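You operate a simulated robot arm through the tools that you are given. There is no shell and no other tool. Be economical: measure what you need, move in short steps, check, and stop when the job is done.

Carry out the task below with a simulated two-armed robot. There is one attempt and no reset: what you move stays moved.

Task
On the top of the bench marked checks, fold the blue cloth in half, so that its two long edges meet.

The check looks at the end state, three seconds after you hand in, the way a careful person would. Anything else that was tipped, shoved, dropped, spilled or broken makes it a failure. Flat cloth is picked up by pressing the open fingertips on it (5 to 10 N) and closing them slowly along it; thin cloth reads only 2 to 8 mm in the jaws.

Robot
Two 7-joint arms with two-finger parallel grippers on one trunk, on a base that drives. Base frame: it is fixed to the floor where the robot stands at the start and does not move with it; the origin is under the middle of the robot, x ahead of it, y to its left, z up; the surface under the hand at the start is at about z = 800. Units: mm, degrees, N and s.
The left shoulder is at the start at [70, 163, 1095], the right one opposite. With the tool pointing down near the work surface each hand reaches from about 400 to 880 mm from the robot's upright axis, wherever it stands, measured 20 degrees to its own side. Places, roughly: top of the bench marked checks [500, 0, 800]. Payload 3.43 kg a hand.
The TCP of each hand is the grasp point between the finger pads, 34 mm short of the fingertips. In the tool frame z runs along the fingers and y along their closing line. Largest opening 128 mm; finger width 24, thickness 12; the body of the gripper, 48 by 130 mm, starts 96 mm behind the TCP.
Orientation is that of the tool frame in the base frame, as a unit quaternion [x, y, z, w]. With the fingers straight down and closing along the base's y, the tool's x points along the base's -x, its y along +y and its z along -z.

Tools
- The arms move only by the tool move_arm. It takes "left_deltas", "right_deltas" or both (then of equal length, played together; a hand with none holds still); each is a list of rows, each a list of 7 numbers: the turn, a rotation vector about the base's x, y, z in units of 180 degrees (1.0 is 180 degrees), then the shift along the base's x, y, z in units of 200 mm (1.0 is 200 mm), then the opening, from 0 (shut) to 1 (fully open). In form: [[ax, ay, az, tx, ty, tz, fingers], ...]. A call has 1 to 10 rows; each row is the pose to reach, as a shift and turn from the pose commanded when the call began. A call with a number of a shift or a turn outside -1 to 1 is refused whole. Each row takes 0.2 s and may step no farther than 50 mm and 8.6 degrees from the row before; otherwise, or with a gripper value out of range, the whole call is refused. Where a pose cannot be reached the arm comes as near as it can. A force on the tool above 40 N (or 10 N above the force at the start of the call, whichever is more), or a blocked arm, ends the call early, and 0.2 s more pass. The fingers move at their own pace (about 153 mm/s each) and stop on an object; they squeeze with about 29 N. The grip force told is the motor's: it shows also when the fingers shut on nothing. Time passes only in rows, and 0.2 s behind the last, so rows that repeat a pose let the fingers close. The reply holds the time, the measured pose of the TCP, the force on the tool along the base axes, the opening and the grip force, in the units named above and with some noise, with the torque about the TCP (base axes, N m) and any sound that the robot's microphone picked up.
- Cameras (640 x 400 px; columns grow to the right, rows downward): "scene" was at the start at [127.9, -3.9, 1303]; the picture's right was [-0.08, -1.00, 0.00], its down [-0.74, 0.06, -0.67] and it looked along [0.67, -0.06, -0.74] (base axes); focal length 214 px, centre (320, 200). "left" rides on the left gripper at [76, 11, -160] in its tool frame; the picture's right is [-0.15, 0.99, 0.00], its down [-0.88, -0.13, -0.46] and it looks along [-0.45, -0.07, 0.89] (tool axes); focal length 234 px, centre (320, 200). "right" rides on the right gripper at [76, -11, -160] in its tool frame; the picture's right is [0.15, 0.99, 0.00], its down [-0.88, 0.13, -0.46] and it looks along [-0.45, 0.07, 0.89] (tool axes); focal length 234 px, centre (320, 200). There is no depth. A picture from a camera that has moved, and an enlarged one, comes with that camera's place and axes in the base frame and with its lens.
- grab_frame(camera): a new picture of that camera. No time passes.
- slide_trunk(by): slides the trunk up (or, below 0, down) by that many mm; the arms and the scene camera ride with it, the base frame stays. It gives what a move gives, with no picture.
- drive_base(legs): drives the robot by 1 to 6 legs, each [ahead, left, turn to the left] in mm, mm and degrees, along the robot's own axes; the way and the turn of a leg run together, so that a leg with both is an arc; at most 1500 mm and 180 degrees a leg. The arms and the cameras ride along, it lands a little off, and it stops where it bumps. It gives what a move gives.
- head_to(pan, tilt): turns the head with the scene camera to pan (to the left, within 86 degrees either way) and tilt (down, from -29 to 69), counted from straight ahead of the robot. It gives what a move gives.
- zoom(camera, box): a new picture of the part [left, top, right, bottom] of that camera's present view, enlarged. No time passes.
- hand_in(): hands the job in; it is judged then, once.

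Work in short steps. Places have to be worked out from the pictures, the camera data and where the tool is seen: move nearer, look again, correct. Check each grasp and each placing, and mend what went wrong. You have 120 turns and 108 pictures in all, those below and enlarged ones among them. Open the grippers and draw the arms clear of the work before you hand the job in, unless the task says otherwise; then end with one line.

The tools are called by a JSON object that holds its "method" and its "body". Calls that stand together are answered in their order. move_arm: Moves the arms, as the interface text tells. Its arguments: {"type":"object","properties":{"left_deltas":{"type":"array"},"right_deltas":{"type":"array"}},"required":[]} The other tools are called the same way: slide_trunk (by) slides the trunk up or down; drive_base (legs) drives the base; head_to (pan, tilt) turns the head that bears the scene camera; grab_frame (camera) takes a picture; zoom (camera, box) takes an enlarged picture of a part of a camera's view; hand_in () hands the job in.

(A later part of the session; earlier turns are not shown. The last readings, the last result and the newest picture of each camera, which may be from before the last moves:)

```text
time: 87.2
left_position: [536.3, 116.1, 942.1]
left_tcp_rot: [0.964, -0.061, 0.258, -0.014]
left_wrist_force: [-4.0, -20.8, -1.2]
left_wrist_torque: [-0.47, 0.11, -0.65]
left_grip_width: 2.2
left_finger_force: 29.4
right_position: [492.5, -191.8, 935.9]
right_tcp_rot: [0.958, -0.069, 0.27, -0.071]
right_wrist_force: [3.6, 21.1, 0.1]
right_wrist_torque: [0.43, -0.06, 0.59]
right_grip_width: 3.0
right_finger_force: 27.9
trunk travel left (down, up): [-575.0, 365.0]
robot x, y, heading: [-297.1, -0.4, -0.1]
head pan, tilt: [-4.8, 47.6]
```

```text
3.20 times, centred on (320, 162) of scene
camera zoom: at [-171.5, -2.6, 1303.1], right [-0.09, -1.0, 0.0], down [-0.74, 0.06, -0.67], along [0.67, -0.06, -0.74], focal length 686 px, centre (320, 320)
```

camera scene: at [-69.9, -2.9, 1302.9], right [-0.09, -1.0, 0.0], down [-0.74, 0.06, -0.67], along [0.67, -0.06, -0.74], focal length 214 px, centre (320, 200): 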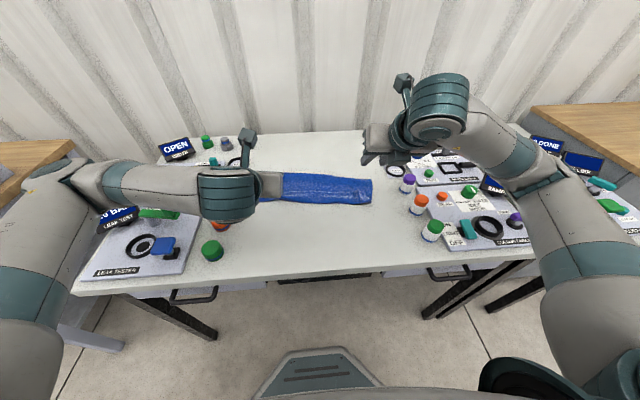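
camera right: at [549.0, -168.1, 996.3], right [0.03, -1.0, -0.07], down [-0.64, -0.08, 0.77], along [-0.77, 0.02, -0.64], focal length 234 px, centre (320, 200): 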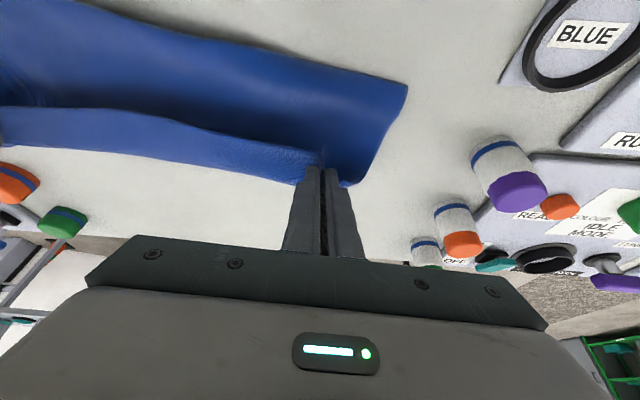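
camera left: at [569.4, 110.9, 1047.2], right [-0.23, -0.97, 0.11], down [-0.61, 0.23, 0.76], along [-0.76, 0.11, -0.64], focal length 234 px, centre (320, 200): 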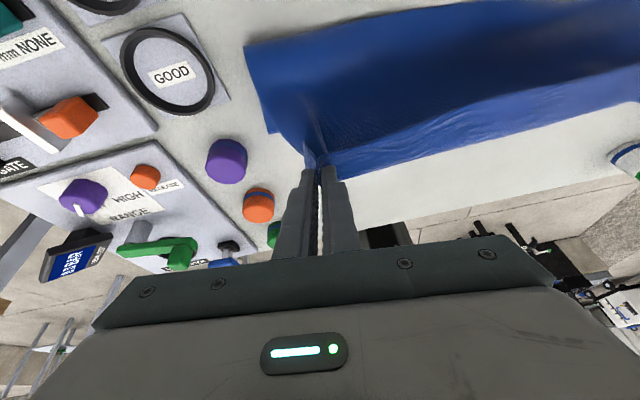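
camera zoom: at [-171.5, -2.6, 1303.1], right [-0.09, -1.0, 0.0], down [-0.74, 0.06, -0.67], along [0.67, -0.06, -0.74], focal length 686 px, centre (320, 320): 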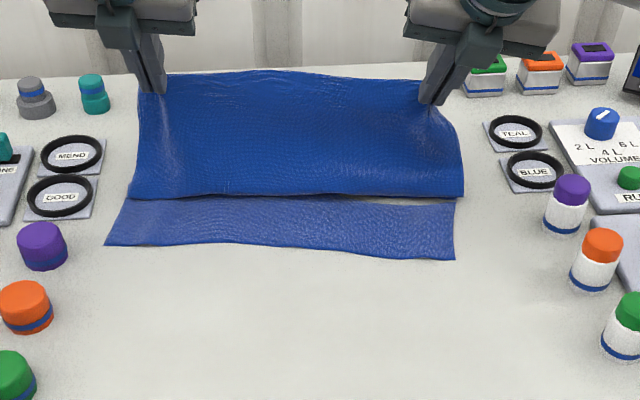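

The whole upper layer now hangs as a clean curtain, with the edge up and no hairpin. I raise and carry it a bit further so the fold settles at mid-cloth.

{"method": "move_arm", "body": {"left_deltas": [[0, 0, 0, 0.09, -0.015, 0.05, 0], [0, 0, 0, 0.18, -0.03, 0.09, 0], [0, 0, 0, 0.26, -0.04, 0.125, 0], [0, 0, 0, 0.26, -0.04, 0.125, 0]], "right_deltas": [[0, 0, 0, 0.08, -0.015, 0.06, 0], [0, 0, 0, 0.16, -0.02, 0.11, 0], [0, 0, 0, 0.245, -0.025, 0.155, 0], [0, 0, 0, 0.245, -0.025, 0.155, 0]]}}

{"method": "zoom", "body": {"camera": "scene", "box": [220, 100, 420, 225]}}

```text
time: 88.2
left_position: [588.5, 108.9, 966.9]
left_tcp_rot: [0.964, -0.061, 0.259, -0.014]
left_wrist_force: [-3.6, -19.3, 0.5]
left_wrist_torque: [-0.45, 0.0, -0.64]
left_grip_width: 2.4
left_finger_force: 29.5
right_position: [543.8, -195.8, 967.5]
right_tcp_rot: [0.958, -0.069, 0.269, -0.071]
right_wrist_force: [2.5, 19.6, 0.3]
right_wrist_torque: [0.41, -0.03, 0.52]
right_grip_width: 3.1
right_finger_force: 28.8
trunk travel left (down, up): [-575.0, 365.0]
robot x, y, heading: [-298.8, -0.0, -0.1]
head pan, tilt: [-4.8, 47.6]
```

```text
3.20 times, centred on (320, 162) of scene
camera zoom: at [-172.0, -2.4, 1303.1], right [-0.09, -1.0, 0.0], down [-0.74, 0.06, -0.67], along [0.67, -0.06, -0.74], focal length 686 px, centre (320, 320)
```

zoom: 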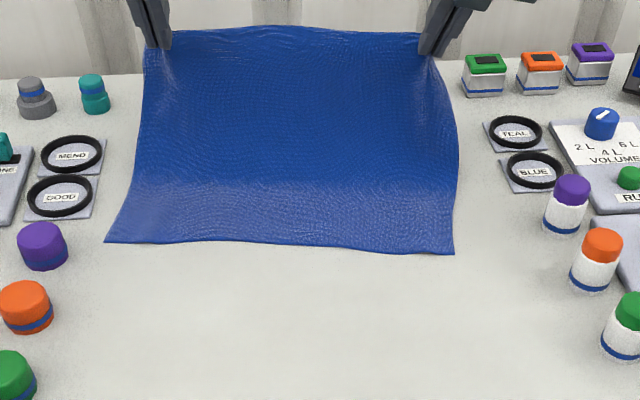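

The curtain is straight and the lower edge is flat at NL (422,187)→NR (374,-193). I swing the edge over along an arc with growing tilt. The first five steps come now.

{"method": "move_arm", "body": {"left_deltas": [[0, -0.0313, 0, -0.164, 0.023, -0.014, 0], [0, -0.0625, 0, -0.322, 0.046, -0.0245, 0], [0, -0.0938, 0, -0.4765, 0.069, -0.068, 0], [0, -0.125, 0, -0.6185, 0.092, -0.141, 0], [0, -0.1563, 0, -0.7435, 0.115, -0.2405, 0]], "right_deltas": [[0, -0.0313, 0, -0.16, 0.023, -0.014, 0], [0, -0.0625, 0, -0.315, 0.046, -0.0245, 0], [0, -0.0938, 0, -0.467, 0.069, -0.068, 0], [0, -0.125, 0, -0.606, 0.092, -0.141, 0], [0, -0.1563, 0, -0.728, 0.115, -0.2405, 0]]}}

{"method": "zoom", "body": {"camera": "scene", "box": [200, 90, 440, 240]}}

```text
time: 89.3
left_position: [438.6, 133.4, 920.5]
left_tcp_rot: [0.872, -0.056, 0.485, -0.027]
left_wrist_force: [-3.3, -23.1, 1.0]
left_wrist_torque: [-0.17, 0.03, -0.87]
left_grip_width: 2.3
left_finger_force: 29.4
right_position: [395.4, -174.7, 921.3]
right_tcp_rot: [0.864, -0.05, 0.494, -0.086]
right_wrist_force: [3.4, 22.1, 0.4]
right_wrist_torque: [0.09, -0.02, 0.79]
right_grip_width: 3.4
right_finger_force: 29.0
trunk travel left (down, up): [-575.0, 365.0]
robot x, y, heading: [-298.6, 3.3, -0.3]
head pan, tilt: [-4.8, 47.6]
```

```text
2.67 times, centred on (320, 165) of scene
camera zoom: at [-171.9, -2.3, 1303.3], right [-0.09, -1.0, 0.0], down [-0.74, 0.06, -0.67], along [0.67, -0.06, -0.74], focal length 572 px, centre (320, 293)
```

zoom: 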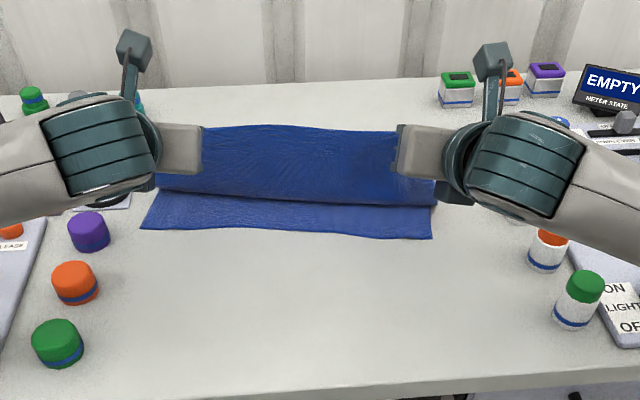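

It tracks well. Now the last three steps down to release height.

{"method": "move_arm", "body": {"left_deltas": [[0, -0.0313, 0, -0.104, 0.023, -0.1245, 0], [0, -0.0625, 0, -0.18, 0.046, -0.2665, 0], [0, -0.09, 0, -0.2155, 0.065, -0.41, 0], [0, -0.09, 0, -0.2155, 0.065, -0.41, 0]], "right_deltas": [[0, -0.0313, 0, -0.1, 0.023, -0.1245, 0], [0, -0.0625, 0, -0.175, 0.046, -0.2665, 0], [0, -0.085, 0, -0.21, 0.075, -0.41, 0], [0, -0.085, 0, -0.21, 0.075, -0.41, 0]]}}

{"method": "zoom", "body": {"camera": "left", "box": [200, 60, 520, 260]}}

{"method": "zoom", "body": {"camera": "right", "box": [120, 60, 440, 260]}}

```text
time: 90.3
left_position: [392.5, 144.5, 837.0]
left_tcp_rot: [0.795, -0.052, 0.604, -0.034]
left_wrist_force: [-0.9, -30.8, 5.9]
left_wrist_torque: [0.04, -0.25, -1.17]
left_grip_width: 1.9
left_finger_force: 29.3
right_position: [389.8, -171.5, 910.9]
right_tcp_rot: [0.856, -0.048, 0.507, -0.088]
right_wrist_force: [0.5, 30.6, -6.5]
right_wrist_torque: [0.22, 0.22, 1.16]
right_grip_width: 2.6
right_finger_force: 28.8
right hand out of reach, approached as far as the arm can: row 1, 2, 3, 4
trunk travel left (down, up): [-575.0, 365.0]
robot x, y, heading: [-297.2, -0.3, -0.2]
head pan, tilt: [-4.8, 47.6]
```

```text
2.00 times, centred on (360, 160) of left
camera zoom: at [261.3, 125.7, 952.0], right [-0.08, -0.96, -0.25], down [-0.67, 0.24, -0.7], along [0.74, 0.11, -0.66], focal length 468 px, centre (240, 280)
```

zoom: 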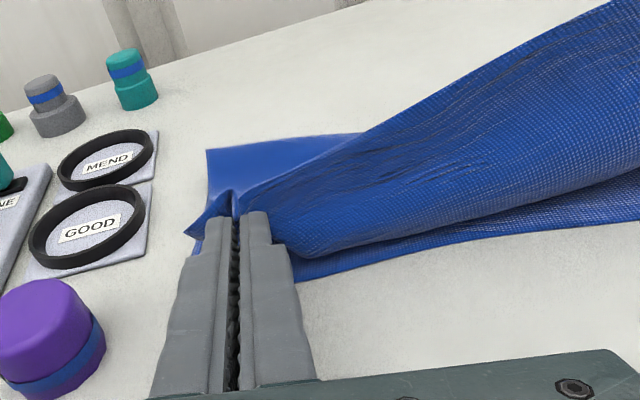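

```text
2.00 times, centred on (280, 160) of right
camera zoom: at [286.0, -190.6, 1054.8], right [0.08, -0.99, -0.07], down [-0.82, -0.02, -0.57], along [0.57, 0.1, -0.82], focal length 468 px, centre (400, 280)
```

zoom: 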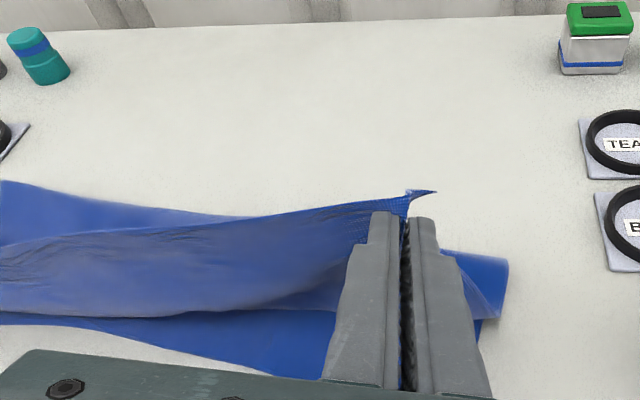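

The left is in place, but the right wrist hit a joint limit with a slight roll. I ease the right's tilt to about 52°, correct its roll and lower it to its target.

{"method": "move_arm", "body": {"right_deltas": [[-0.008, 0.015, -0.005, -0.02, 0.02, -0.06, 0], [-0.016, 0.03, -0.01, -0.05, 0.04, -0.15, 0], [-0.025, 0.045, -0.015, -0.09, 0.055, -0.24, 0], [-0.033, 0.05, -0.02, -0.13, 0.06, -0.34, 0], [-0.033, 0.05, -0.02, -0.13, 0.06, -0.34, 0]]}}

{"method": "zoom", "body": {"camera": "right", "box": [120, 60, 440, 260]}}

```text
time: 91.5
left_position: [393.6, 147.7, 836.3]
left_tcp_rot: [0.796, -0.051, 0.602, -0.036]
left_wrist_force: [-2.4, -15.9, -1.0]
left_wrist_torque: [0.08, 0.04, -0.63]
left_grip_width: 2.0
left_finger_force: 29.0
right_position: [364.3, -162.9, 843.5]
right_tcp_rot: [0.894, -0.057, 0.445, -0.02]
right_wrist_force: [2.1, 16.6, 0.1]
right_wrist_torque: [0.37, -0.11, 0.53]
right_grip_width: 3.1
right_finger_force: 28.4
trunk travel left (down, up): [-575.0, 365.0]
robot x, y, heading: [-299.0, 2.5, -0.1]
head pan, tilt: [-4.8, 47.6]
```

```text
2.00 times, centred on (280, 160) of right
camera zoom: at [283.2, -159.0, 1001.8], right [0.01, -1.0, 0.03], down [-0.9, -0.02, -0.43], along [0.43, -0.02, -0.9], focal length 468 px, centre (400, 280)
```

zoom: 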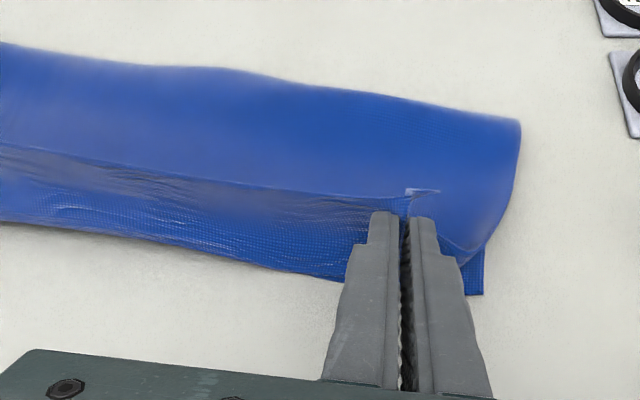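

The right is in position with its roll fixed. I try adding tilt again (+20°) about the tip.

{"method": "move_arm", "body": {"right_deltas": [[0, -0.03, 0, -0.005, 0, -0.01, 0], [0, -0.06, 0, -0.012, 0, -0.02, 0], [0, -0.09, 0, -0.02, 0, -0.03, 0], [0, -0.115, 0, -0.027, 0, -0.04, 0]]}}

{"method": "zoom", "body": {"camera": "right", "box": [120, 60, 440, 260]}}

{"method": "zoom", "body": {"camera": "left", "box": [200, 60, 520, 260]}}

```text
time: 92.5
left_position: [394.3, 148.0, 838.6]
left_tcp_rot: [0.795, -0.05, 0.603, -0.037]
left_wrist_force: [-0.1, -4.9, -0.1]
left_wrist_torque: [0.04, 0.02, -0.17]
left_grip_width: 2.0
left_finger_force: 29.3
right_position: [361.6, -153.2, 842.7]
right_tcp_rot: [0.877, -0.05, 0.477, -0.028]
right_wrist_force: [-0.4, 4.3, -0.2]
right_wrist_torque: [0.06, -0.03, 0.17]
right_grip_width: 2.5
right_finger_force: 28.9
right hand out of reach, approached as far as the arm can: row 1, 2, 3, 4
trunk travel left (down, up): [-575.0, 365.0]
robot x, y, heading: [-300.8, 2.8, -0.3]
head pan, tilt: [-4.8, 47.6]
```

```text
2.00 times, centred on (280, 160) of right
camera zoom: at [270.1, -150.1, 994.7], right [0.02, -1.0, 0.03], down [-0.87, -0.03, -0.5], along [0.5, -0.01, -0.87], focal length 468 px, centre (400, 280)
```

zoom: 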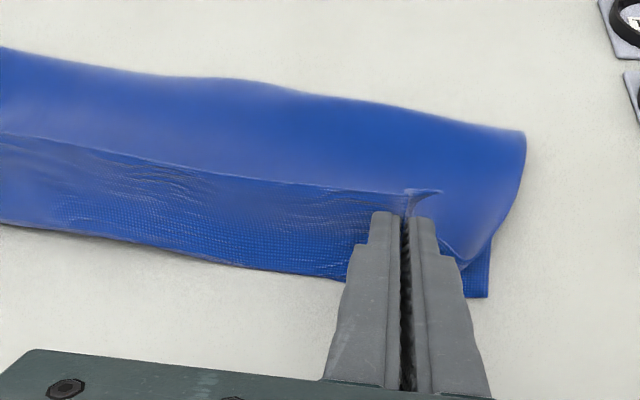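

```text
2.00 times, centred on (360, 160) of left
camera zoom: at [262.2, 127.4, 951.6], right [-0.07, -0.96, -0.26], down [-0.67, 0.24, -0.7], along [0.74, 0.12, -0.66], focal length 468 px, centre (240, 280)
```

zoom: 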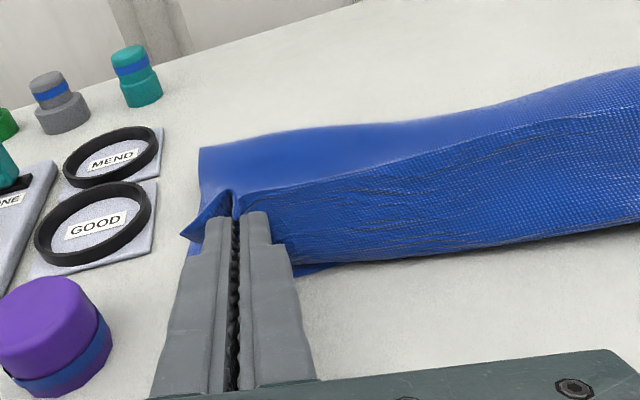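

The upper layer has slack that droops in front of the edge as a standing flap. I pull the edge back toward me to straighten it by driving the base back 35 mm with the hands riding along.

{"method": "drive_base", "body": {"legs": [[-35, 0, 0]]}}

{"method": "zoom", "body": {"camera": "left", "box": [200, 60, 520, 260]}}

```text
time: 93.4
left_position: [359.4, 147.8, 837.3]
left_tcp_rot: [0.795, -0.05, 0.604, -0.036]
left_wrist_force: [-1.2, -3.8, -0.7]
left_wrist_torque: [0.01, 0.03, -0.17]
left_grip_width: 2.0
left_finger_force: 29.2
right_position: [328.7, -150.5, 844.4]
right_tcp_rot: [0.877, -0.049, 0.478, -0.029]
right_wrist_force: [0.6, 4.7, 0.1]
right_wrist_torque: [0.07, -0.03, 0.17]
right_grip_width: 2.3
right_finger_force: 29.1
trunk travel left (down, up): [-575.0, 365.0]
robot x, y, heading: [-337.7, 3.7, 0.1]
head pan, tilt: [-4.8, 47.6]
```

```text
2.00 times, centred on (360, 160) of left
camera zoom: at [227.2, 128.0, 952.1], right [-0.07, -0.96, -0.26], down [-0.67, 0.24, -0.7], along [0.74, 0.12, -0.66], focal length 468 px, centre (240, 280)
```

zoom: 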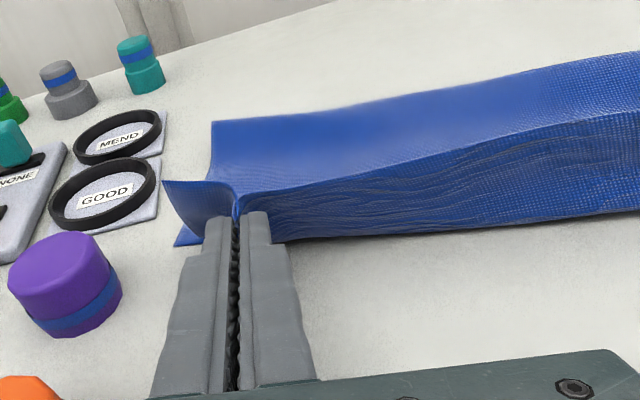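

The upper layer is straighter now, with just a short standing lip. I open slightly while drawing the hands straight back, so the lip is pulled toward me as it lets go.

{"method": "move_arm", "body": {"left_deltas": [[0, 0, 0, -0.03, 0, -0.03, 0.0], [0, 0, 0, -0.08, 0, -0.03, 0.03], [0, 0, 0, -0.14, 0, -0.02, 0.08], [0, 0, 0, -0.22, 0, 0.02, 0.12], [0, 0, 0, -0.34, 0, 0.08, 0.15], [0, 0.03, 0, -0.38, 0, 0.3, 0.15], [0, 0.07, 0, -0.38, 0.05, 0.5, 0.15]], "right_deltas": [[0, 0.01, 0, -0.03, 0, -0.04, 0.0], [0, 0.02, 0, -0.08, 0, -0.04, 0.03], [0, 0.03, 0, -0.14, 0, -0.03, 0.08], [0, 0.05, 0, -0.2, 0, 0.02, 0.12], [0, 0.08, 0, -0.25, 0, 0.1, 0.15], [0, 0.11, 0, -0.25, 0, 0.3, 0.15], [0, 0.14, 0, -0.25, -0.05, 0.5, 0.15]]}}

{"method": "zoom", "body": {"camera": "scene", "box": [220, 90, 420, 215]}}

```text
time: 95.0
left_position: [283.2, 161.1, 937.3]
left_tcp_rot: [0.857, -0.054, 0.512, -0.031]
left_wrist_force: [-0.1, -0.2, -0.7]
left_wrist_torque: [-0.01, 0.0, 0.02]
left_grip_width: 19.0
left_finger_force: 0.0
right_position: [279.8, -160.7, 945.0]
right_tcp_rot: [0.96, -0.054, 0.274, -0.018]
right_wrist_force: [0.2, 0.0, 0.6]
right_wrist_torque: [0.02, 0.0, 0.0]
right_grip_width: 19.2
right_finger_force: 0.1
trunk travel left (down, up): [-575.0, 365.0]
robot x, y, heading: [-333.6, 2.4, -0.3]
head pan, tilt: [-4.8, 47.6]
```

```text
3.20 times, centred on (320, 152) of scene
camera zoom: at [-206.2, -2.2, 1302.9], right [-0.09, -1.0, 0.0], down [-0.74, 0.06, -0.67], along [0.67, -0.06, -0.74], focal length 686 px, centre (320, 352)
```

zoom: 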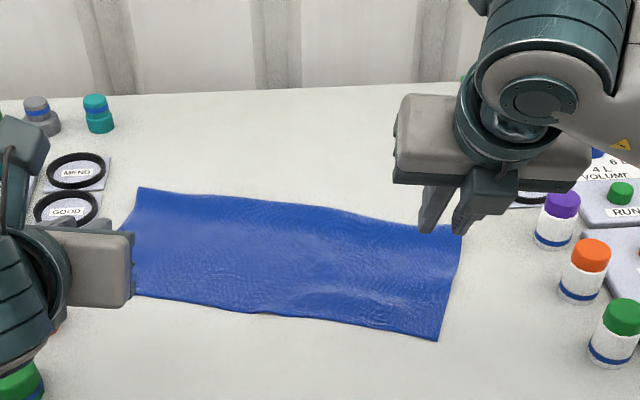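

The flap unrolled and it looks like a clean fold. I move both hands aside and inspect the near edge.

{"method": "move_arm", "body": {"left_deltas": [[0, 0.04, 0, 0, 0.1, 0.1, 0.15], [0, 0.08, 0, 0, 0.2, 0.2, 0.15], [0, 0.12, 0, 0.05, 0.3, 0.3, 0.15], [0, 0.16, 0, 0.1, 0.4, 0.35, 0.15], [0, 0.2, 0, 0.15, 0.5, 0.35, 0.15], [0, 0.24, 0, 0.2, 0.6, 0.35, 0.15], [0, 0.28, 0, 0.25, 0.7, 0.35, 0.15], [0, 0.32, 0, 0.25, 0.75, 0.35, 0.15], [0, 0.342, 0, 0.25, 0.75, 0.35, 0.15]], "right_deltas": [[0, 0.02, 0, 0, -0.1, 0.1, 0.15], [0, 0.04, 0, 0, -0.2, 0.2, 0.15], [0, 0.06, 0, 0.05, -0.3, 0.3, 0.15], [0, 0.08, 0, 0.1, -0.4, 0.35, 0.15], [0, 0.1, 0, 0.15, -0.5, 0.35, 0.15], [0, 0.12, 0, 0.2, -0.6, 0.35, 0.15], [0, 0.14, 0, 0.25, -0.7, 0.35, 0.15], [0, 0.16, 0, 0.25, -0.8, 0.35, 0.15], [0, 0.175, 0, 0.25, -0.8, 0.35, 0.15]]}}

{"method": "zoom", "body": {"camera": "scene", "box": [250, 130, 390, 218]}}

```text
time: 97.0
left_position: [333.8, 309.3, 1007.4]
left_tcp_rot: [0.998, -0.063, 0.001, 0.001]
left_wrist_force: [-0.2, 0.6, -0.2]
left_wrist_torque: [0.03, 0.0, -0.02]
left_grip_width: 18.9
left_finger_force: 0.1
right_position: [329.4, -319.8, 1011.1]
right_tcp_rot: [0.998, -0.057, 0.003, -0.001]
right_wrist_force: [0.5, -0.8, -0.3]
right_wrist_torque: [-0.01, 0.04, -0.03]
right_grip_width: 19.3
right_finger_force: 0.1
trunk travel left (down, up): [-575.0, 365.0]
robot x, y, heading: [-331.0, 2.6, -0.1]
head pan, tilt: [-4.8, 47.6]
```

```text
4.55 times, centred on (320, 174) of scene
camera zoom: at [-205.4, -1.8, 1303.0], right [-0.09, -1.0, 0.0], down [-0.74, 0.06, -0.67], along [0.67, -0.06, -0.74], focal length 975 px, centre (320, 318)
```

zoom: 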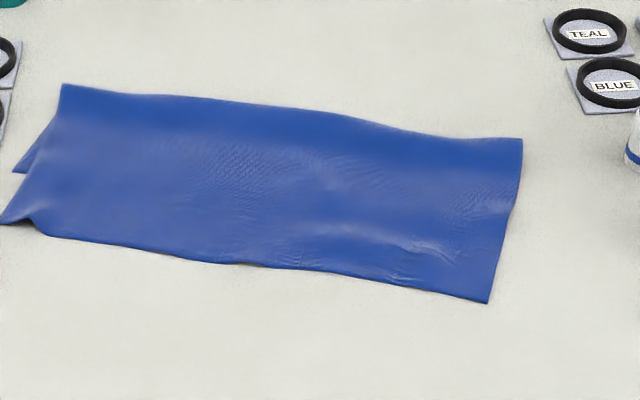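

The fold is now flat with no hairpin, but the upper layer overshoots the lower edge by about 60 mm on the left and 90 mm on the right. I'll regrip the upper edge with vertical hands, lift it back over to reset the crease, and lay it down again. No flip is needed this time. First I move above the upper corners.

{"method": "move_arm", "body": {"left_deltas": [[0, 0, -0.01, 0.02, -0.15, 0, 0.3], [0, 0, -0.02, 0.04, -0.3, 0, 0.3], [0, 0, -0.03, 0.06, -0.45, 0, 0.3], [0, 0, -0.04, 0.08, -0.6, -0.1, 0.3], [0, 0, -0.045, 0.1, -0.75, -0.25, 0.3], [0, 0, -0.045, 0.11, -0.815, -0.42, 0.3], [0, 0, -0.045, 0.11, -0.815, -0.6, 0.3], [0, 0, -0.045, 0.11, -0.815, -0.72, 0.3]], "right_deltas": [[0, 0, -0.01, -0.05, 0.17, 0, 0.3], [0, 0, -0.02, -0.1, 0.34, 0, 0.3], [0, 0, -0.03, -0.15, 0.51, 0, 0.3], [0, 0, -0.04, -0.2, 0.68, -0.1, 0.3], [0, 0, -0.045, -0.25, 0.85, -0.25, 0.3], [0, 0, -0.045, -0.265, 0.975, -0.42, 0.3], [0, 0, -0.045, -0.265, 0.975, -0.6, 0.3], [0, 0, -0.045, -0.265, 0.975, -0.74, 0.3]]}}

{"method": "zoom", "body": {"camera": "left", "box": [180, 60, 460, 235]}}

{"method": "zoom", "body": {"camera": "right", "box": [180, 60, 460, 235]}}

```text
time: 98.8
left_position: [357.8, 141.8, 861.7]
left_tcp_rot: [0.991, -0.132, 0.001, 0.001]
left_wrist_force: [0.0, 0.4, -0.5]
left_wrist_torque: [-0.06, 0.02, 0.02]
left_grip_width: 38.5
left_finger_force: 0.0
right_position: [274.6, -123.5, 864.5]
right_tcp_rot: [0.992, -0.128, 0.004, -0.001]
right_wrist_force: [-0.3, -0.6, -0.3]
right_wrist_torque: [0.02, -0.01, -0.01]
right_grip_width: 38.6
right_finger_force: 0.0
trunk travel left (down, up): [-575.0, 365.0]
robot x, y, heading: [-330.7, -0.2, -0.1]
head pan, tilt: [-4.8, 47.6]
```

```text
2.29 times, centred on (320, 148) of left
camera zoom: at [428.5, 112.8, 1021.6], right [-0.4, -0.92, 0.0], down [-0.82, 0.36, 0.45], along [-0.42, 0.18, -0.89], focal length 535 px, centre (320, 320)
```

zoom: 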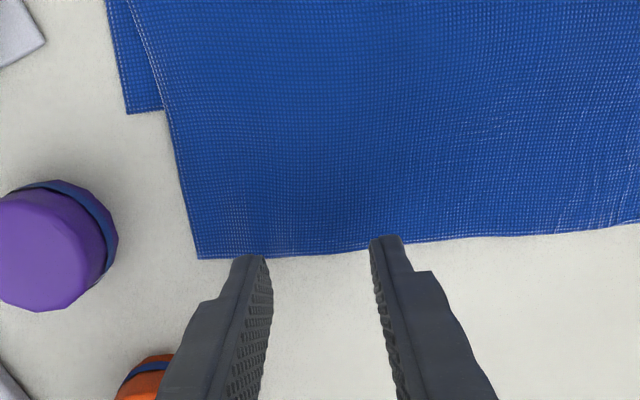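

```text
2.29 times, centred on (320, 148) of right
camera zoom: at [351.1, -133.3, 1025.3], right [-0.11, -0.99, 0.0], down [-0.89, 0.1, 0.45], along [-0.45, 0.05, -0.89], focal length 535 px, centre (320, 320)
```

zoom: 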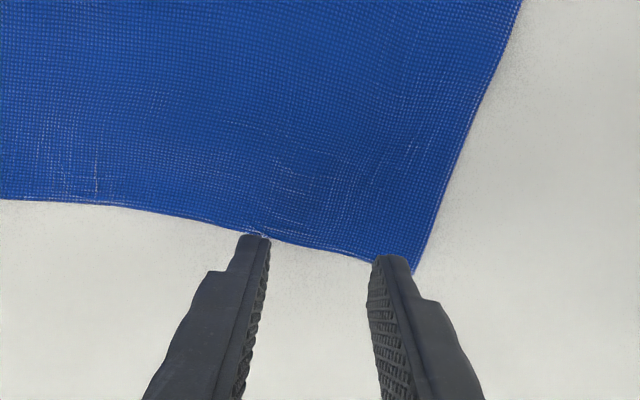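

The upper corners lie flat at L (374,194) and R (259,-164). I centre the grips 38 mm in from the corners, align the yaw and lower to contact.

{"method": "move_arm", "body": {"left_deltas": [[0, 0, -0.014, 0.03, 0.03, -0.03, 0.3], [0, 0, -0.028, 0.055, 0.065, -0.07, 0.3], [0, 0, -0.028, 0.055, 0.065, -0.105, 0.3], [0, 0, -0.028, 0.055, 0.065, -0.12, 0.3], [0, 0, -0.028, 0.055, 0.065, -0.124, 0.3], [0, 0, -0.028, 0.055, 0.065, -0.124, 0.3]], "right_deltas": [[0, 0, -0.014, 0.02, -0.02, -0.04, 0.3], [0, 0, -0.028, 0.03, -0.04, -0.08, 0.3], [0, 0, -0.028, 0.03, -0.04, -0.115, 0.3], [0, 0, -0.028, 0.03, -0.04, -0.13, 0.3], [0, 0, -0.028, 0.03, -0.04, -0.137, 0.3], [0, 0, -0.028, 0.03, -0.04, -0.137, 0.3]]}}

```text
time: 100.2
left_position: [368.0, 157.5, 836.3]
left_tcp_rot: [0.985, -0.175, 0.001, 0.001]
left_wrist_force: [-0.5, -0.8, 0.6]
left_wrist_torque: [0.02, 0.02, 0.01]
left_grip_width: 38.4
left_finger_force: 0.0
right_position: [281.2, -133.3, 836.9]
right_tcp_rot: [0.985, -0.171, 0.003, -0.001]
right_wrist_force: [-0.4, -0.2, 0.2]
right_wrist_torque: [-0.01, 0.0, 0.02]
right_grip_width: 38.4
right_finger_force: 0.1
trunk travel left (down, up): [-575.0, 365.0]
robot x, y, heading: [-334.1, 2.6, -0.1]
head pan, tilt: [-4.8, 47.6]
```

Not touching yet, so I take small steps down.

{"method": "move_arm", "body": {"left_deltas": [[0, 0, 0, 0, 0, -0.005, 0.3], [0, 0, 0, 0, 0, -0.01, 0.3], [0, 0, 0, 0, 0, -0.01, 0.3]], "right_deltas": [[0, 0, 0, 0, 0, -0.005, 0.3], [0, 0, 0, 0, 0, -0.01, 0.3], [0, 0, 0, 0, 0, -0.01, 0.3]]}}

```text
time: 101.0
left_position: [368.0, 158.7, 835.8]
left_tcp_rot: [0.985, -0.175, 0.002, 0.001]
left_wrist_force: [0.4, -1.3, 1.2]
left_wrist_torque: [0.0, -0.02, -0.03]
left_grip_width: 38.4
left_finger_force: 0.1
right_position: [281.2, -133.1, 835.9]
right_tcp_rot: [0.985, -0.173, 0.004, -0.002]
right_wrist_force: [0.0, 0.3, 7.5]
right_wrist_torque: [-0.05, 0.01, 0.01]
right_grip_width: 38.4
right_finger_force: 0.0
trunk travel left (down, up): [-575.0, 365.0]
robot x, y, heading: [-333.2, 0.9, -0.1]
head pan, tilt: [-4.8, 47.6]
```

The right is at 7.5 N. I lower the left 0.8 mm more and close both slowly.

{"method": "move_arm", "body": {"left_deltas": [[0, 0, 0, 0, 0, -0.004, 0.3], [0, 0, 0, 0, 0, -0.005, 0.27], [0, 0, 0, 0, 0, -0.005, 0.24], [0, 0, 0, 0, 0, -0.005, 0.21], [0, 0, 0, 0, 0, -0.005, 0.18], [0, 0, 0, 0, 0, -0.005, 0.14], [0, 0, 0, 0, 0, -0.005, 0.1], [0, 0, 0, 0, 0, -0.005, 0.06], [0, 0, 0, 0, 0, -0.005, 0.0], [0, 0, 0, 0, 0, -0.005, 0.0]], "right_deltas": [[0, 0, 0, 0, 0, -0.001, 0.3], [0, 0, 0, 0, 0, -0.001, 0.27], [0, 0, 0, 0, 0, -0.001, 0.24], [0, 0, 0, 0, 0, -0.001, 0.21], [0, 0, 0, 0, 0, -0.001, 0.18], [0, 0, 0, 0, 0, -0.001, 0.14], [0, 0, 0, 0, 0, -0.001, 0.1], [0, 0, 0, 0, 0, -0.001, 0.06], [0, 0, 0, 0, 0, -0.001, 0.0], [0, 0, 0, 0, 0, -0.001, 0.0]]}}

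```text
time: 103.2
left_position: [366.2, 157.4, 835.8]
left_tcp_rot: [0.984, -0.176, 0.002, 0.001]
left_wrist_force: [0.2, -0.7, 2.2]
left_wrist_torque: [-0.03, -0.01, 0.03]
left_grip_width: 0.2
left_finger_force: 28.7
right_position: [280.2, -134.3, 835.2]
right_tcp_rot: [0.985, -0.172, 0.004, -0.001]
right_wrist_force: [-0.6, -0.3, 9.2]
right_wrist_torque: [0.02, 0.01, 0.01]
right_grip_width: 0.0
right_finger_force: 28.7
trunk travel left (down, up): [-575.0, 365.0]
robot x, y, heading: [-335.7, 1.5, -0.0]
head pan, tilt: [-4.8, 47.6]
```

Both slid off without gripping. I lift slightly, reopen, move 12 mm further in along the edge, and look.

{"method": "move_arm", "body": {"left_deltas": [[0, 0, 0, 0, 0, 0.06, 0.0], [0, 0, 0, 0, 0, 0.08, 0.2], [0, 0, 0, 0.0, -0.055, 0.08, 0.36], [0, 0, 0, 0.0, -0.055, 0.08, 0.36]], "right_deltas": [[0, 0, 0, 0, 0, 0.06, 0.0], [0, 0, 0, 0, 0, 0.08, 0.2], [0, 0, 0, 0.035, 0.05, 0.08, 0.36], [0, 0, 0, 0.035, 0.05, 0.08, 0.36]]}}

{"method": "zoom", "body": {"camera": "left", "box": [180, 60, 460, 235]}}

{"method": "zoom", "body": {"camera": "right", "box": [180, 60, 460, 235]}}

```text
time: 104.2
left_position: [366.2, 146.2, 849.9]
left_tcp_rot: [0.984, -0.176, 0.003, 0.002]
left_wrist_force: [-0.2, 0.0, -0.5]
left_wrist_torque: [-0.01, -0.04, -0.02]
left_grip_width: 46.3
left_finger_force: 0.0
right_position: [287.9, -123.1, 850.7]
right_tcp_rot: [0.985, -0.173, 0.004, -0.001]
right_wrist_force: [0.4, -0.9, 0.3]
right_wrist_torque: [-0.01, -0.01, -0.02]
right_grip_width: 46.2
right_finger_force: 0.1
trunk travel left (down, up): [-575.0, 365.0]
robot x, y, heading: [-332.2, 1.5, -0.3]
head pan, tilt: [-4.8, 47.6]
```

```text
2.29 times, centred on (320, 148) of left
camera zoom: at [434.8, 110.1, 1011.0], right [-0.48, -0.88, 0.0], down [-0.78, 0.43, 0.45], along [-0.4, 0.22, -0.89], focal length 535 px, centre (320, 320)
```

zoom: 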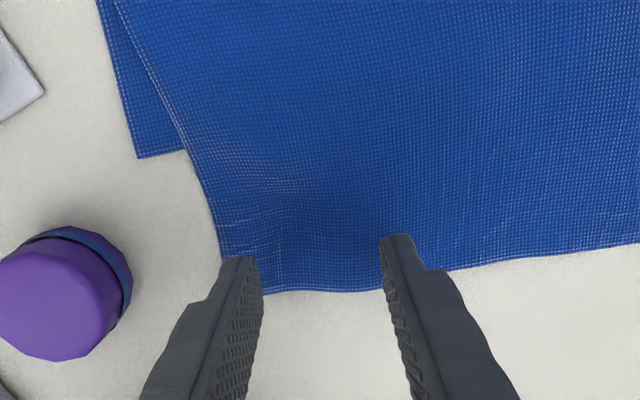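

```text
2.29 times, centred on (320, 148) of right
camera zoom: at [363.1, -139.4, 1011.9], right [-0.2, -0.98, 0.0], down [-0.88, 0.17, 0.45], along [-0.44, 0.09, -0.89], focal length 535 px, centre (320, 320)
```

zoom: 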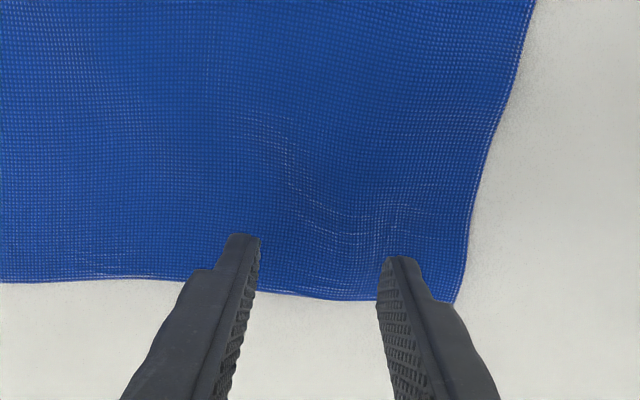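

Both hands are now fully over the cloth (about 16 mm inside the edge). I lower to contact again.

{"method": "move_arm", "body": {"left_deltas": [[0, 0, 0, 0, 0, -0.04, 0.36], [0, 0, 0, 0, 0, -0.065, 0.36], [0, 0, 0, 0, 0, -0.075, 0.36], [0, 0, 0, 0, 0, -0.082, 0.36], [0, 0, 0, 0, 0, -0.082, 0.36]], "right_deltas": [[0, 0, 0, 0, 0, -0.04, 0.36], [0, 0, 0, 0, 0, -0.065, 0.36], [0, 0, 0, 0, 0, -0.075, 0.36], [0, 0, 0, 0, 0, -0.08, 0.36], [0, 0, 0, 0, 0, -0.08, 0.36]]}}

```text
time: 105.4
left_position: [367.0, 148.0, 836.2]
left_tcp_rot: [0.985, -0.175, 0.002, 0.001]
left_wrist_force: [1.2, -1.4, 4.9]
left_wrist_torque: [0.0, -0.04, -0.02]
left_grip_width: 46.0
left_finger_force: 0.0
right_position: [289.3, -123.2, 836.5]
right_tcp_rot: [0.985, -0.172, 0.004, -0.002]
right_wrist_force: [1.3, 1.2, 7.8]
right_wrist_torque: [-0.09, 0.03, 0.03]
right_grip_width: 45.6
right_finger_force: 0.0
trunk travel left (down, up): [-575.0, 365.0]
robot x, y, heading: [-333.7, -0.5, -0.3]
head pan, tilt: [-4.8, 47.6]
```

Good contact. I add a little pressure (about 10 N) and close more slowly, to roughly half.

{"method": "move_arm", "body": {"left_deltas": [[0, 0, 0, 0, 0, -0.005, 0.36], [0, 0, 0, 0, 0, -0.005, 0.34], [0, 0, 0, 0, 0, -0.005, 0.32], [0, 0, 0, 0, 0, -0.005, 0.3], [0, 0, 0, 0, 0, -0.005, 0.28], [0, 0, 0, 0, 0, -0.005, 0.26], [0, 0, 0, 0, 0, -0.005, 0.24], [0, 0, 0, 0, 0, -0.005, 0.22], [0, 0, 0, 0, 0, -0.005, 0.2], [0, 0, 0, 0, 0, -0.005, 0.18]], "right_deltas": [[0, 0, 0, 0, 0, -0.003, 0.36], [0, 0, 0, 0, 0, -0.003, 0.34], [0, 0, 0, 0, 0, -0.003, 0.32], [0, 0, 0, 0, 0, -0.003, 0.3], [0, 0, 0, 0, 0, -0.003, 0.28], [0, 0, 0, 0, 0, -0.003, 0.26], [0, 0, 0, 0, 0, -0.003, 0.24], [0, 0, 0, 0, 0, -0.003, 0.22], [0, 0, 0, 0, 0, -0.003, 0.2], [0, 0, 0, 0, 0, -0.003, 0.18]]}}

{"method": "move_arm", "body": {"left_deltas": [[0, 0, 0, 0, 0, 0, 0.16], [0, 0, 0, 0, 0, 0, 0.14], [0, 0, 0, 0, 0, 0, 0.12], [0, 0, 0, 0, 0, 0, 0.1], [0, 0, 0, 0, 0, 0, 0.08], [0, 0, 0, 0, 0, 0, 0.06], [0, 0, 0, 0, 0, 0, 0.04], [0, 0, 0, 0, 0, 0, 0.02], [0, 0, 0, 0, 0, 0, 0.0], [0, 0, 0, 0, 0, 0, 0.0]], "right_deltas": [[0, 0, 0, 0, 0, 0, 0.16], [0, 0, 0, 0, 0, 0, 0.14], [0, 0, 0, 0, 0, 0, 0.12], [0, 0, 0, 0, 0, 0, 0.1], [0, 0, 0, 0, 0, 0, 0.08], [0, 0, 0, 0, 0, 0, 0.06], [0, 0, 0, 0, 0, 0, 0.04], [0, 0, 0, 0, 0, 0, 0.02], [0, 0, 0, 0, 0, 0, 0.0], [0, 0, 0, 0, 0, 0, 0.0]]}}

```text
time: 107.6
left_position: [364.3, 147.3, 835.4]
left_tcp_rot: [0.984, -0.177, 0.002, 0.001]
left_wrist_force: [-2.5, -7.7, 11.3]
left_wrist_torque: [-0.4, 0.16, 0.05]
left_grip_width: 22.3
left_finger_force: 7.3
right_position: [287.3, -122.6, 835.6]
right_tcp_rot: [0.985, -0.17, 0.004, -0.002]
right_wrist_force: [2.1, 10.2, 15.0]
right_wrist_torque: [0.34, -0.02, -0.09]
right_grip_width: 25.2
right_finger_force: 3.1
trunk travel left (down, up): [-575.0, 365.0]
robot x, y, heading: [-335.0, 1.9, -0.2]
head pan, tilt: [-4.8, 47.6]
```

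```text
time: 109.8
left_position: [366.0, 147.6, 835.7]
left_tcp_rot: [0.984, -0.176, 0.002, 0.001]
left_wrist_force: [-2.7, -6.3, 17.8]
left_wrist_torque: [-0.35, 0.11, 0.0]
left_grip_width: 0.0
left_finger_force: 29.5
right_position: [288.9, -124.0, 835.8]
right_tcp_rot: [0.985, -0.17, 0.005, -0.002]
right_wrist_force: [3.7, 10.9, 9.2]
right_wrist_torque: [0.35, -0.09, -0.04]
right_grip_width: 2.4
right_finger_force: 28.7
trunk travel left (down, up): [-575.0, 365.0]
robot x, y, heading: [-335.2, -2.1, -0.1]
head pan, tilt: [-4.8, 47.6]
```

The right grips (2.4 mm) and the left slipped. I reposition the left a bit further in while the right holds, and look once.

{"method": "move_arm", "body": {"left_deltas": [[0, 0, 0, 0, 0, 0.06, 0.0], [0, 0, 0, 0, 0, 0.08, 0.2], [0, 0, 0, -0.01, -0.06, 0.08, 0.36], [0, 0, 0, -0.01, -0.06, 0.08, 0.36]]}}

{"method": "zoom", "body": {"camera": "left", "box": [180, 60, 460, 235]}}

```text
time: 110.8
left_position: [361.7, 136.2, 849.4]
left_tcp_rot: [0.985, -0.175, 0.001, 0.002]
left_wrist_force: [-0.1, 0.2, -0.5]
left_wrist_torque: [0.01, 0.0, -0.02]
left_grip_width: 46.3
left_finger_force: 0.0
right_position: [288.0, -123.4, 835.4]
right_tcp_rot: [0.985, -0.172, 0.005, -0.001]
right_wrist_force: [-1.0, -2.2, 21.1]
right_wrist_torque: [-0.05, 0.15, 0.02]
right_grip_width: 2.2
right_finger_force: 29.1
trunk travel left (down, up): [-575.0, 365.0]
robot x, y, heading: [-333.7, 2.5, -0.1]
head pan, tilt: [-4.8, 47.6]
```

```text
2.29 times, centred on (320, 148) of left
camera zoom: at [430.6, 100.6, 1010.3], right [-0.48, -0.88, 0.0], down [-0.78, 0.43, 0.45], along [-0.4, 0.22, -0.89], focal length 535 px, centre (320, 320)
```

zoom: 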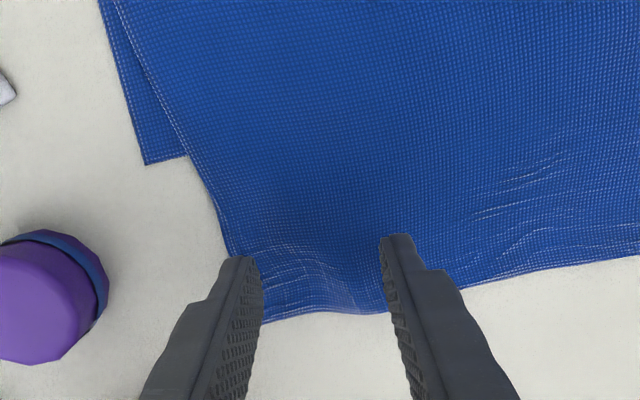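

A hump already sits between the left fingers. I shift 5 mm further in and lower to press.

{"method": "move_arm", "body": {"left_deltas": [[0, 0, 0, -0.005, -0.025, -0.04, 0.36], [0, 0, 0, -0.005, -0.025, -0.065, 0.36], [0, 0, 0, -0.005, -0.025, -0.075, 0.36], [0, 0, 0, -0.005, -0.025, -0.084, 0.36], [0, 0, 0, -0.005, -0.025, -0.084, 0.36]]}}

```text
time: 112.0
left_position: [363.7, 130.7, 836.2]
left_tcp_rot: [0.984, -0.176, 0.005, 0.0]
left_wrist_force: [-1.4, 1.2, 10.0]
left_wrist_torque: [0.16, 0.06, 0.0]
left_grip_width: 46.2
left_finger_force: 0.1
right_position: [289.0, -123.5, 835.6]
right_tcp_rot: [0.985, -0.172, 0.005, -0.002]
right_wrist_force: [1.7, -3.6, 16.8]
right_wrist_torque: [-0.14, -0.01, 0.0]
right_grip_width: 2.4
right_finger_force: 29.3
trunk travel left (down, up): [-575.0, 365.0]
robot x, y, heading: [-330.4, 1.7, -0.2]
head pan, tilt: [-4.8, 47.6]
```

10 N is a good press. I close the left slowly.

{"method": "move_arm", "body": {"left_deltas": [[0, 0, 0, 0, 0, -0.001, 0.34], [0, 0, 0, 0, 0, -0.001, 0.32], [0, 0, 0, 0, 0, -0.001, 0.3], [0, 0, 0, 0, 0, -0.001, 0.28], [0, 0, 0, 0, 0, -0.001, 0.26], [0, 0, 0, 0, 0, -0.001, 0.24], [0, 0, 0, 0, 0, -0.001, 0.22], [0, 0, 0, 0, 0, -0.001, 0.2], [0, 0, 0, 0, 0, -0.001, 0.18], [0, 0, 0, 0, 0, -0.001, 0.16]]}}

{"method": "move_arm", "body": {"left_deltas": [[0, 0, 0, 0, 0, 0.0, 0.14], [0, 0, 0, 0, 0, 0.001, 0.12], [0, 0, 0, 0, 0, 0.001, 0.1], [0, 0, 0, 0, 0, 0.001, 0.08], [0, 0, 0, 0, 0, 0.001, 0.06], [0, 0, 0, 0, 0, 0.001, 0.04], [0, 0, 0, 0, 0, 0.001, 0.02], [0, 0, 0, 0, 0, 0.001, 0.0], [0, 0, 0, 0, 0, 0.001, 0.0]]}}

```text
time: 114.2
left_position: [364.2, 130.8, 835.8]
left_tcp_rot: [0.984, -0.176, 0.003, 0.001]
left_wrist_force: [-2.3, -7.7, 19.1]
left_wrist_torque: [-0.08, 0.06, 0.04]
left_grip_width: 21.8
left_finger_force: 1.8
right_position: [288.8, -123.1, 835.6]
right_tcp_rot: [0.985, -0.171, 0.006, -0.003]
right_wrist_force: [2.5, 6.3, 10.6]
right_wrist_torque: [0.25, -0.07, 0.04]
right_grip_width: 2.5
right_finger_force: 28.7
trunk travel left (down, up): [-575.0, 365.0]
robot x, y, heading: [-333.2, -0.4, -0.2]
head pan, tilt: [-4.8, 47.6]
```

```text
time: 116.2
left_position: [362.6, 128.4, 835.4]
left_tcp_rot: [0.984, -0.178, 0.003, 0.001]
left_wrist_force: [-8.2, -27.6, 26.9]
left_wrist_torque: [-0.88, 0.35, 0.14]
left_grip_width: 2.9
left_finger_force: 29.3
right_position: [286.4, -121.3, 836.2]
right_tcp_rot: [0.985, -0.171, 0.005, -0.003]
right_wrist_force: [7.2, 24.6, 2.4]
right_wrist_torque: [0.89, -0.23, 0.11]
right_grip_width: 2.7
right_finger_force: 28.7
trunk travel left (down, up): [-575.0, 365.0]
robot x, y, heading: [-336.5, 0.3, 0.1]
head pan, tilt: [-4.8, 47.6]
```

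Both hands hold the upper edge (2.9 and 2.7 mm). I lift it in an arc up and over toward the fold.

{"method": "move_arm", "body": {"left_deltas": [[0, 0, 0, 0.025, -0.016, 0.175, 0], [0, 0, 0, 0.1, -0.034, 0.35, 0], [0, 0, 0, 0.225, -0.063, 0.5, 0], [0, 0, 0, 0.375, -0.1, 0.6, 0], [0, 0, 0, 0.525, -0.135, 0.65, 0], [0, 0, 0, 0.65, -0.165, 0.68, 0]], "right_deltas": [[0, 0, 0, 0.025, 0.004, 0.175, 0], [0, 0, 0, 0.1, -0.014, 0.35, 0], [0, 0, 0, 0.225, -0.043, 0.5, 0], [0, 0, 0, 0.375, -0.08, 0.6, 0], [0, 0, 0, 0.54, -0.115, 0.65, 0], [0, 0, 0, 0.68, -0.145, 0.68, 0]]}}

{"method": "drive_base", "body": {"legs": [[120, 0, 0]]}}

{"method": "zoom", "body": {"camera": "scene", "box": [200, 110, 440, 260]}}

```text
time: 117.6
left_position: [467.3, 104.6, 962.8]
left_tcp_rot: [0.984, -0.176, 0.001, 0.002]
left_wrist_force: [-2.5, -14.5, 0.4]
left_wrist_torque: [-0.57, 0.07, 0.09]
left_grip_width: 2.5
left_finger_force: 28.9
left hand out of reach, approached as far as the arm can: row 6
right_position: [422.0, -147.3, 972.2]
right_tcp_rot: [0.985, -0.171, 0.003, 0.0]
right_wrist_force: [2.0, 15.0, -0.2]
right_wrist_torque: [0.46, -0.07, 0.06]
right_grip_width: 2.6
right_finger_force: 29.5
trunk travel left (down, up): [-575.0, 365.0]
robot x, y, heading: [-335.2, 0.3, -0.4]
head pan, tilt: [-4.8, 47.6]
```

```text
time: 118.8
left_position: [588.7, 103.6, 962.6]
left_tcp_rot: [0.984, -0.176, 0.002, 0.001]
left_wrist_force: [-1.4, -14.3, 0.9]
left_wrist_torque: [-0.48, 0.09, 0.09]
left_grip_width: 2.9
left_finger_force: 29.1
right_position: [543.3, -149.0, 972.2]
right_tcp_rot: [0.985, -0.17, 0.004, -0.002]
right_wrist_force: [1.0, 14.4, -1.7]
right_wrist_torque: [0.5, -0.06, 0.13]
right_grip_width: 2.4
right_finger_force: 28.5
trunk travel left (down, up): [-575.0, 365.0]
robot x, y, heading: [-213.8, 1.6, -0.1]
head pan, tilt: [-4.8, 47.6]
```

```text
2.67 times, centred on (320, 185) of scene
camera zoom: at [-85.9, -2.4, 1303.1], right [-0.09, -1.0, 0.0], down [-0.74, 0.06, -0.67], along [0.67, -0.06, -0.74], focal length 572 px, centre (320, 240)
```

zoom: 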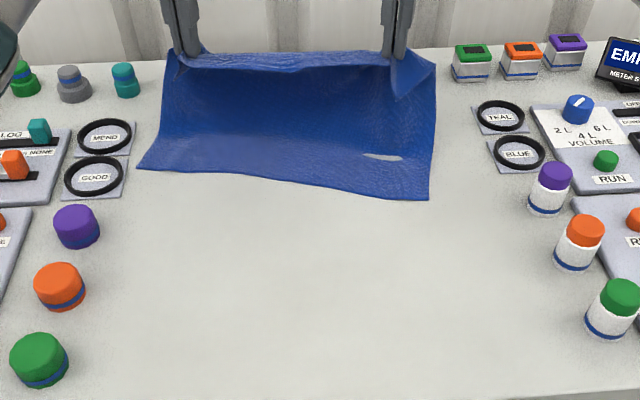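

The curtain is re-formed and the split looks about even (≈140 mm lower), with the lower near edge now NL (525,191)→NR (431,-183). I bring the edge back down in an arc onto that near edge, with the hands vertical.

{"method": "move_arm", "body": {"left_deltas": [[0, 0, 0, -0.074, 0.02, -0.065, 0], [0, 0, 0, -0.156, 0.045, -0.135, 0], [0, 0, 0, -0.225, 0.065, -0.215, 0], [0, 0, 0, -0.283, 0.08, -0.31, 0], [0, 0, 0, -0.324, 0.095, -0.415, 0], [0, 0, 0, -0.344, 0.105, -0.5, 0], [0, 0, 0, -0.344, 0.105, -0.5, 0]], "right_deltas": [[0, 0, 0, -0.092, 0.03, -0.07, 0], [0, 0, 0, -0.194, 0.06, -0.145, 0], [0, 0, 0, -0.28, 0.08, -0.23, 0], [0, 0, 0, -0.352, 0.1, -0.33, 0], [0, 0, 0, -0.403, 0.12, -0.44, 0], [0, 0, 0, -0.428, 0.13, -0.54, 0], [0, 0, 0, -0.428, 0.13, -0.54, 0]]}}

{"method": "zoom", "body": {"camera": "scene", "box": [220, 120, 420, 245]}}

```text
time: 120.4
left_position: [517.7, 125.6, 863.4]
left_tcp_rot: [0.984, -0.176, 0.001, 0.001]
left_wrist_force: [-2.1, -13.3, 0.1]
left_wrist_torque: [-0.45, 0.1, 0.05]
left_grip_width: 2.7
left_finger_force: 28.5
right_position: [455.2, -124.2, 865.2]
right_tcp_rot: [0.985, -0.17, 0.004, -0.002]
right_wrist_force: [2.6, 11.9, 1.1]
right_wrist_torque: [0.4, -0.09, 0.04]
right_grip_width: 2.6
right_finger_force: 28.9
trunk travel left (down, up): [-575.0, 365.0]
robot x, y, heading: [-211.7, -0.5, -0.1]
head pan, tilt: [-4.8, 47.6]
```

```text
3.20 times, centred on (320, 182) of scene
camera zoom: at [-86.2, -2.5, 1303.1], right [-0.09, -1.0, 0.0], down [-0.74, 0.06, -0.67], along [0.67, -0.06, -0.74], focal length 686 px, centre (320, 256)
```

zoom: 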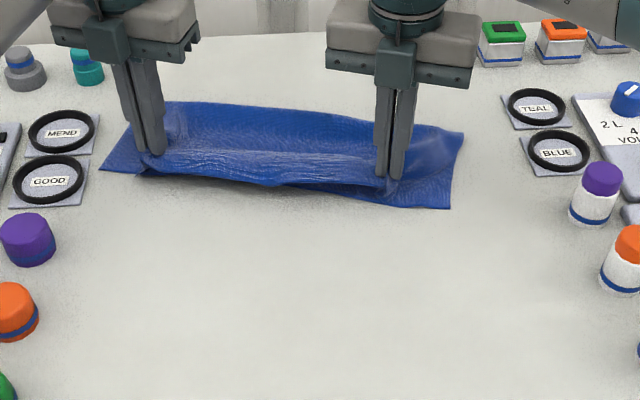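

The edge is right above the lower near edge. I lower to the surface and open slowly, so the fingers spread the ridges back out, then lift.

{"method": "move_arm", "body": {"left_deltas": [[0, 0, 0, 0, 0, -0.06, 0], [0, 0, 0, 0, 0, -0.11, 0], [0, 0, 0, 0, 0, -0.13, 0], [0, 0, 0, 0, 0, -0.13, 0]], "right_deltas": [[0, 0, 0, 0, 0, -0.06, 0], [0, 0, 0, 0, 0, -0.12, 0], [0, 0, 0, 0, 0, -0.138, 0], [0, 0, 0, 0, 0, -0.138, 0]]}}

```text
time: 121.4
left_position: [517.0, 125.1, 839.2]
left_tcp_rot: [0.985, -0.175, 0.002, 0.001]
left_wrist_force: [-2.8, -10.0, 2.7]
left_wrist_torque: [-0.39, 0.06, 0.03]
left_grip_width: 2.4
left_finger_force: 28.9
right_position: [456.0, -123.7, 838.7]
right_tcp_rot: [0.985, -0.17, 0.005, -0.002]
right_wrist_force: [1.0, 8.8, 9.8]
right_wrist_torque: [0.29, -0.02, 0.09]
right_grip_width: 2.6
right_finger_force: 29.4
trunk travel left (down, up): [-575.0, 365.0]
robot x, y, heading: [-212.2, 1.3, -0.1]
head pan, tilt: [-4.8, 47.6]
```

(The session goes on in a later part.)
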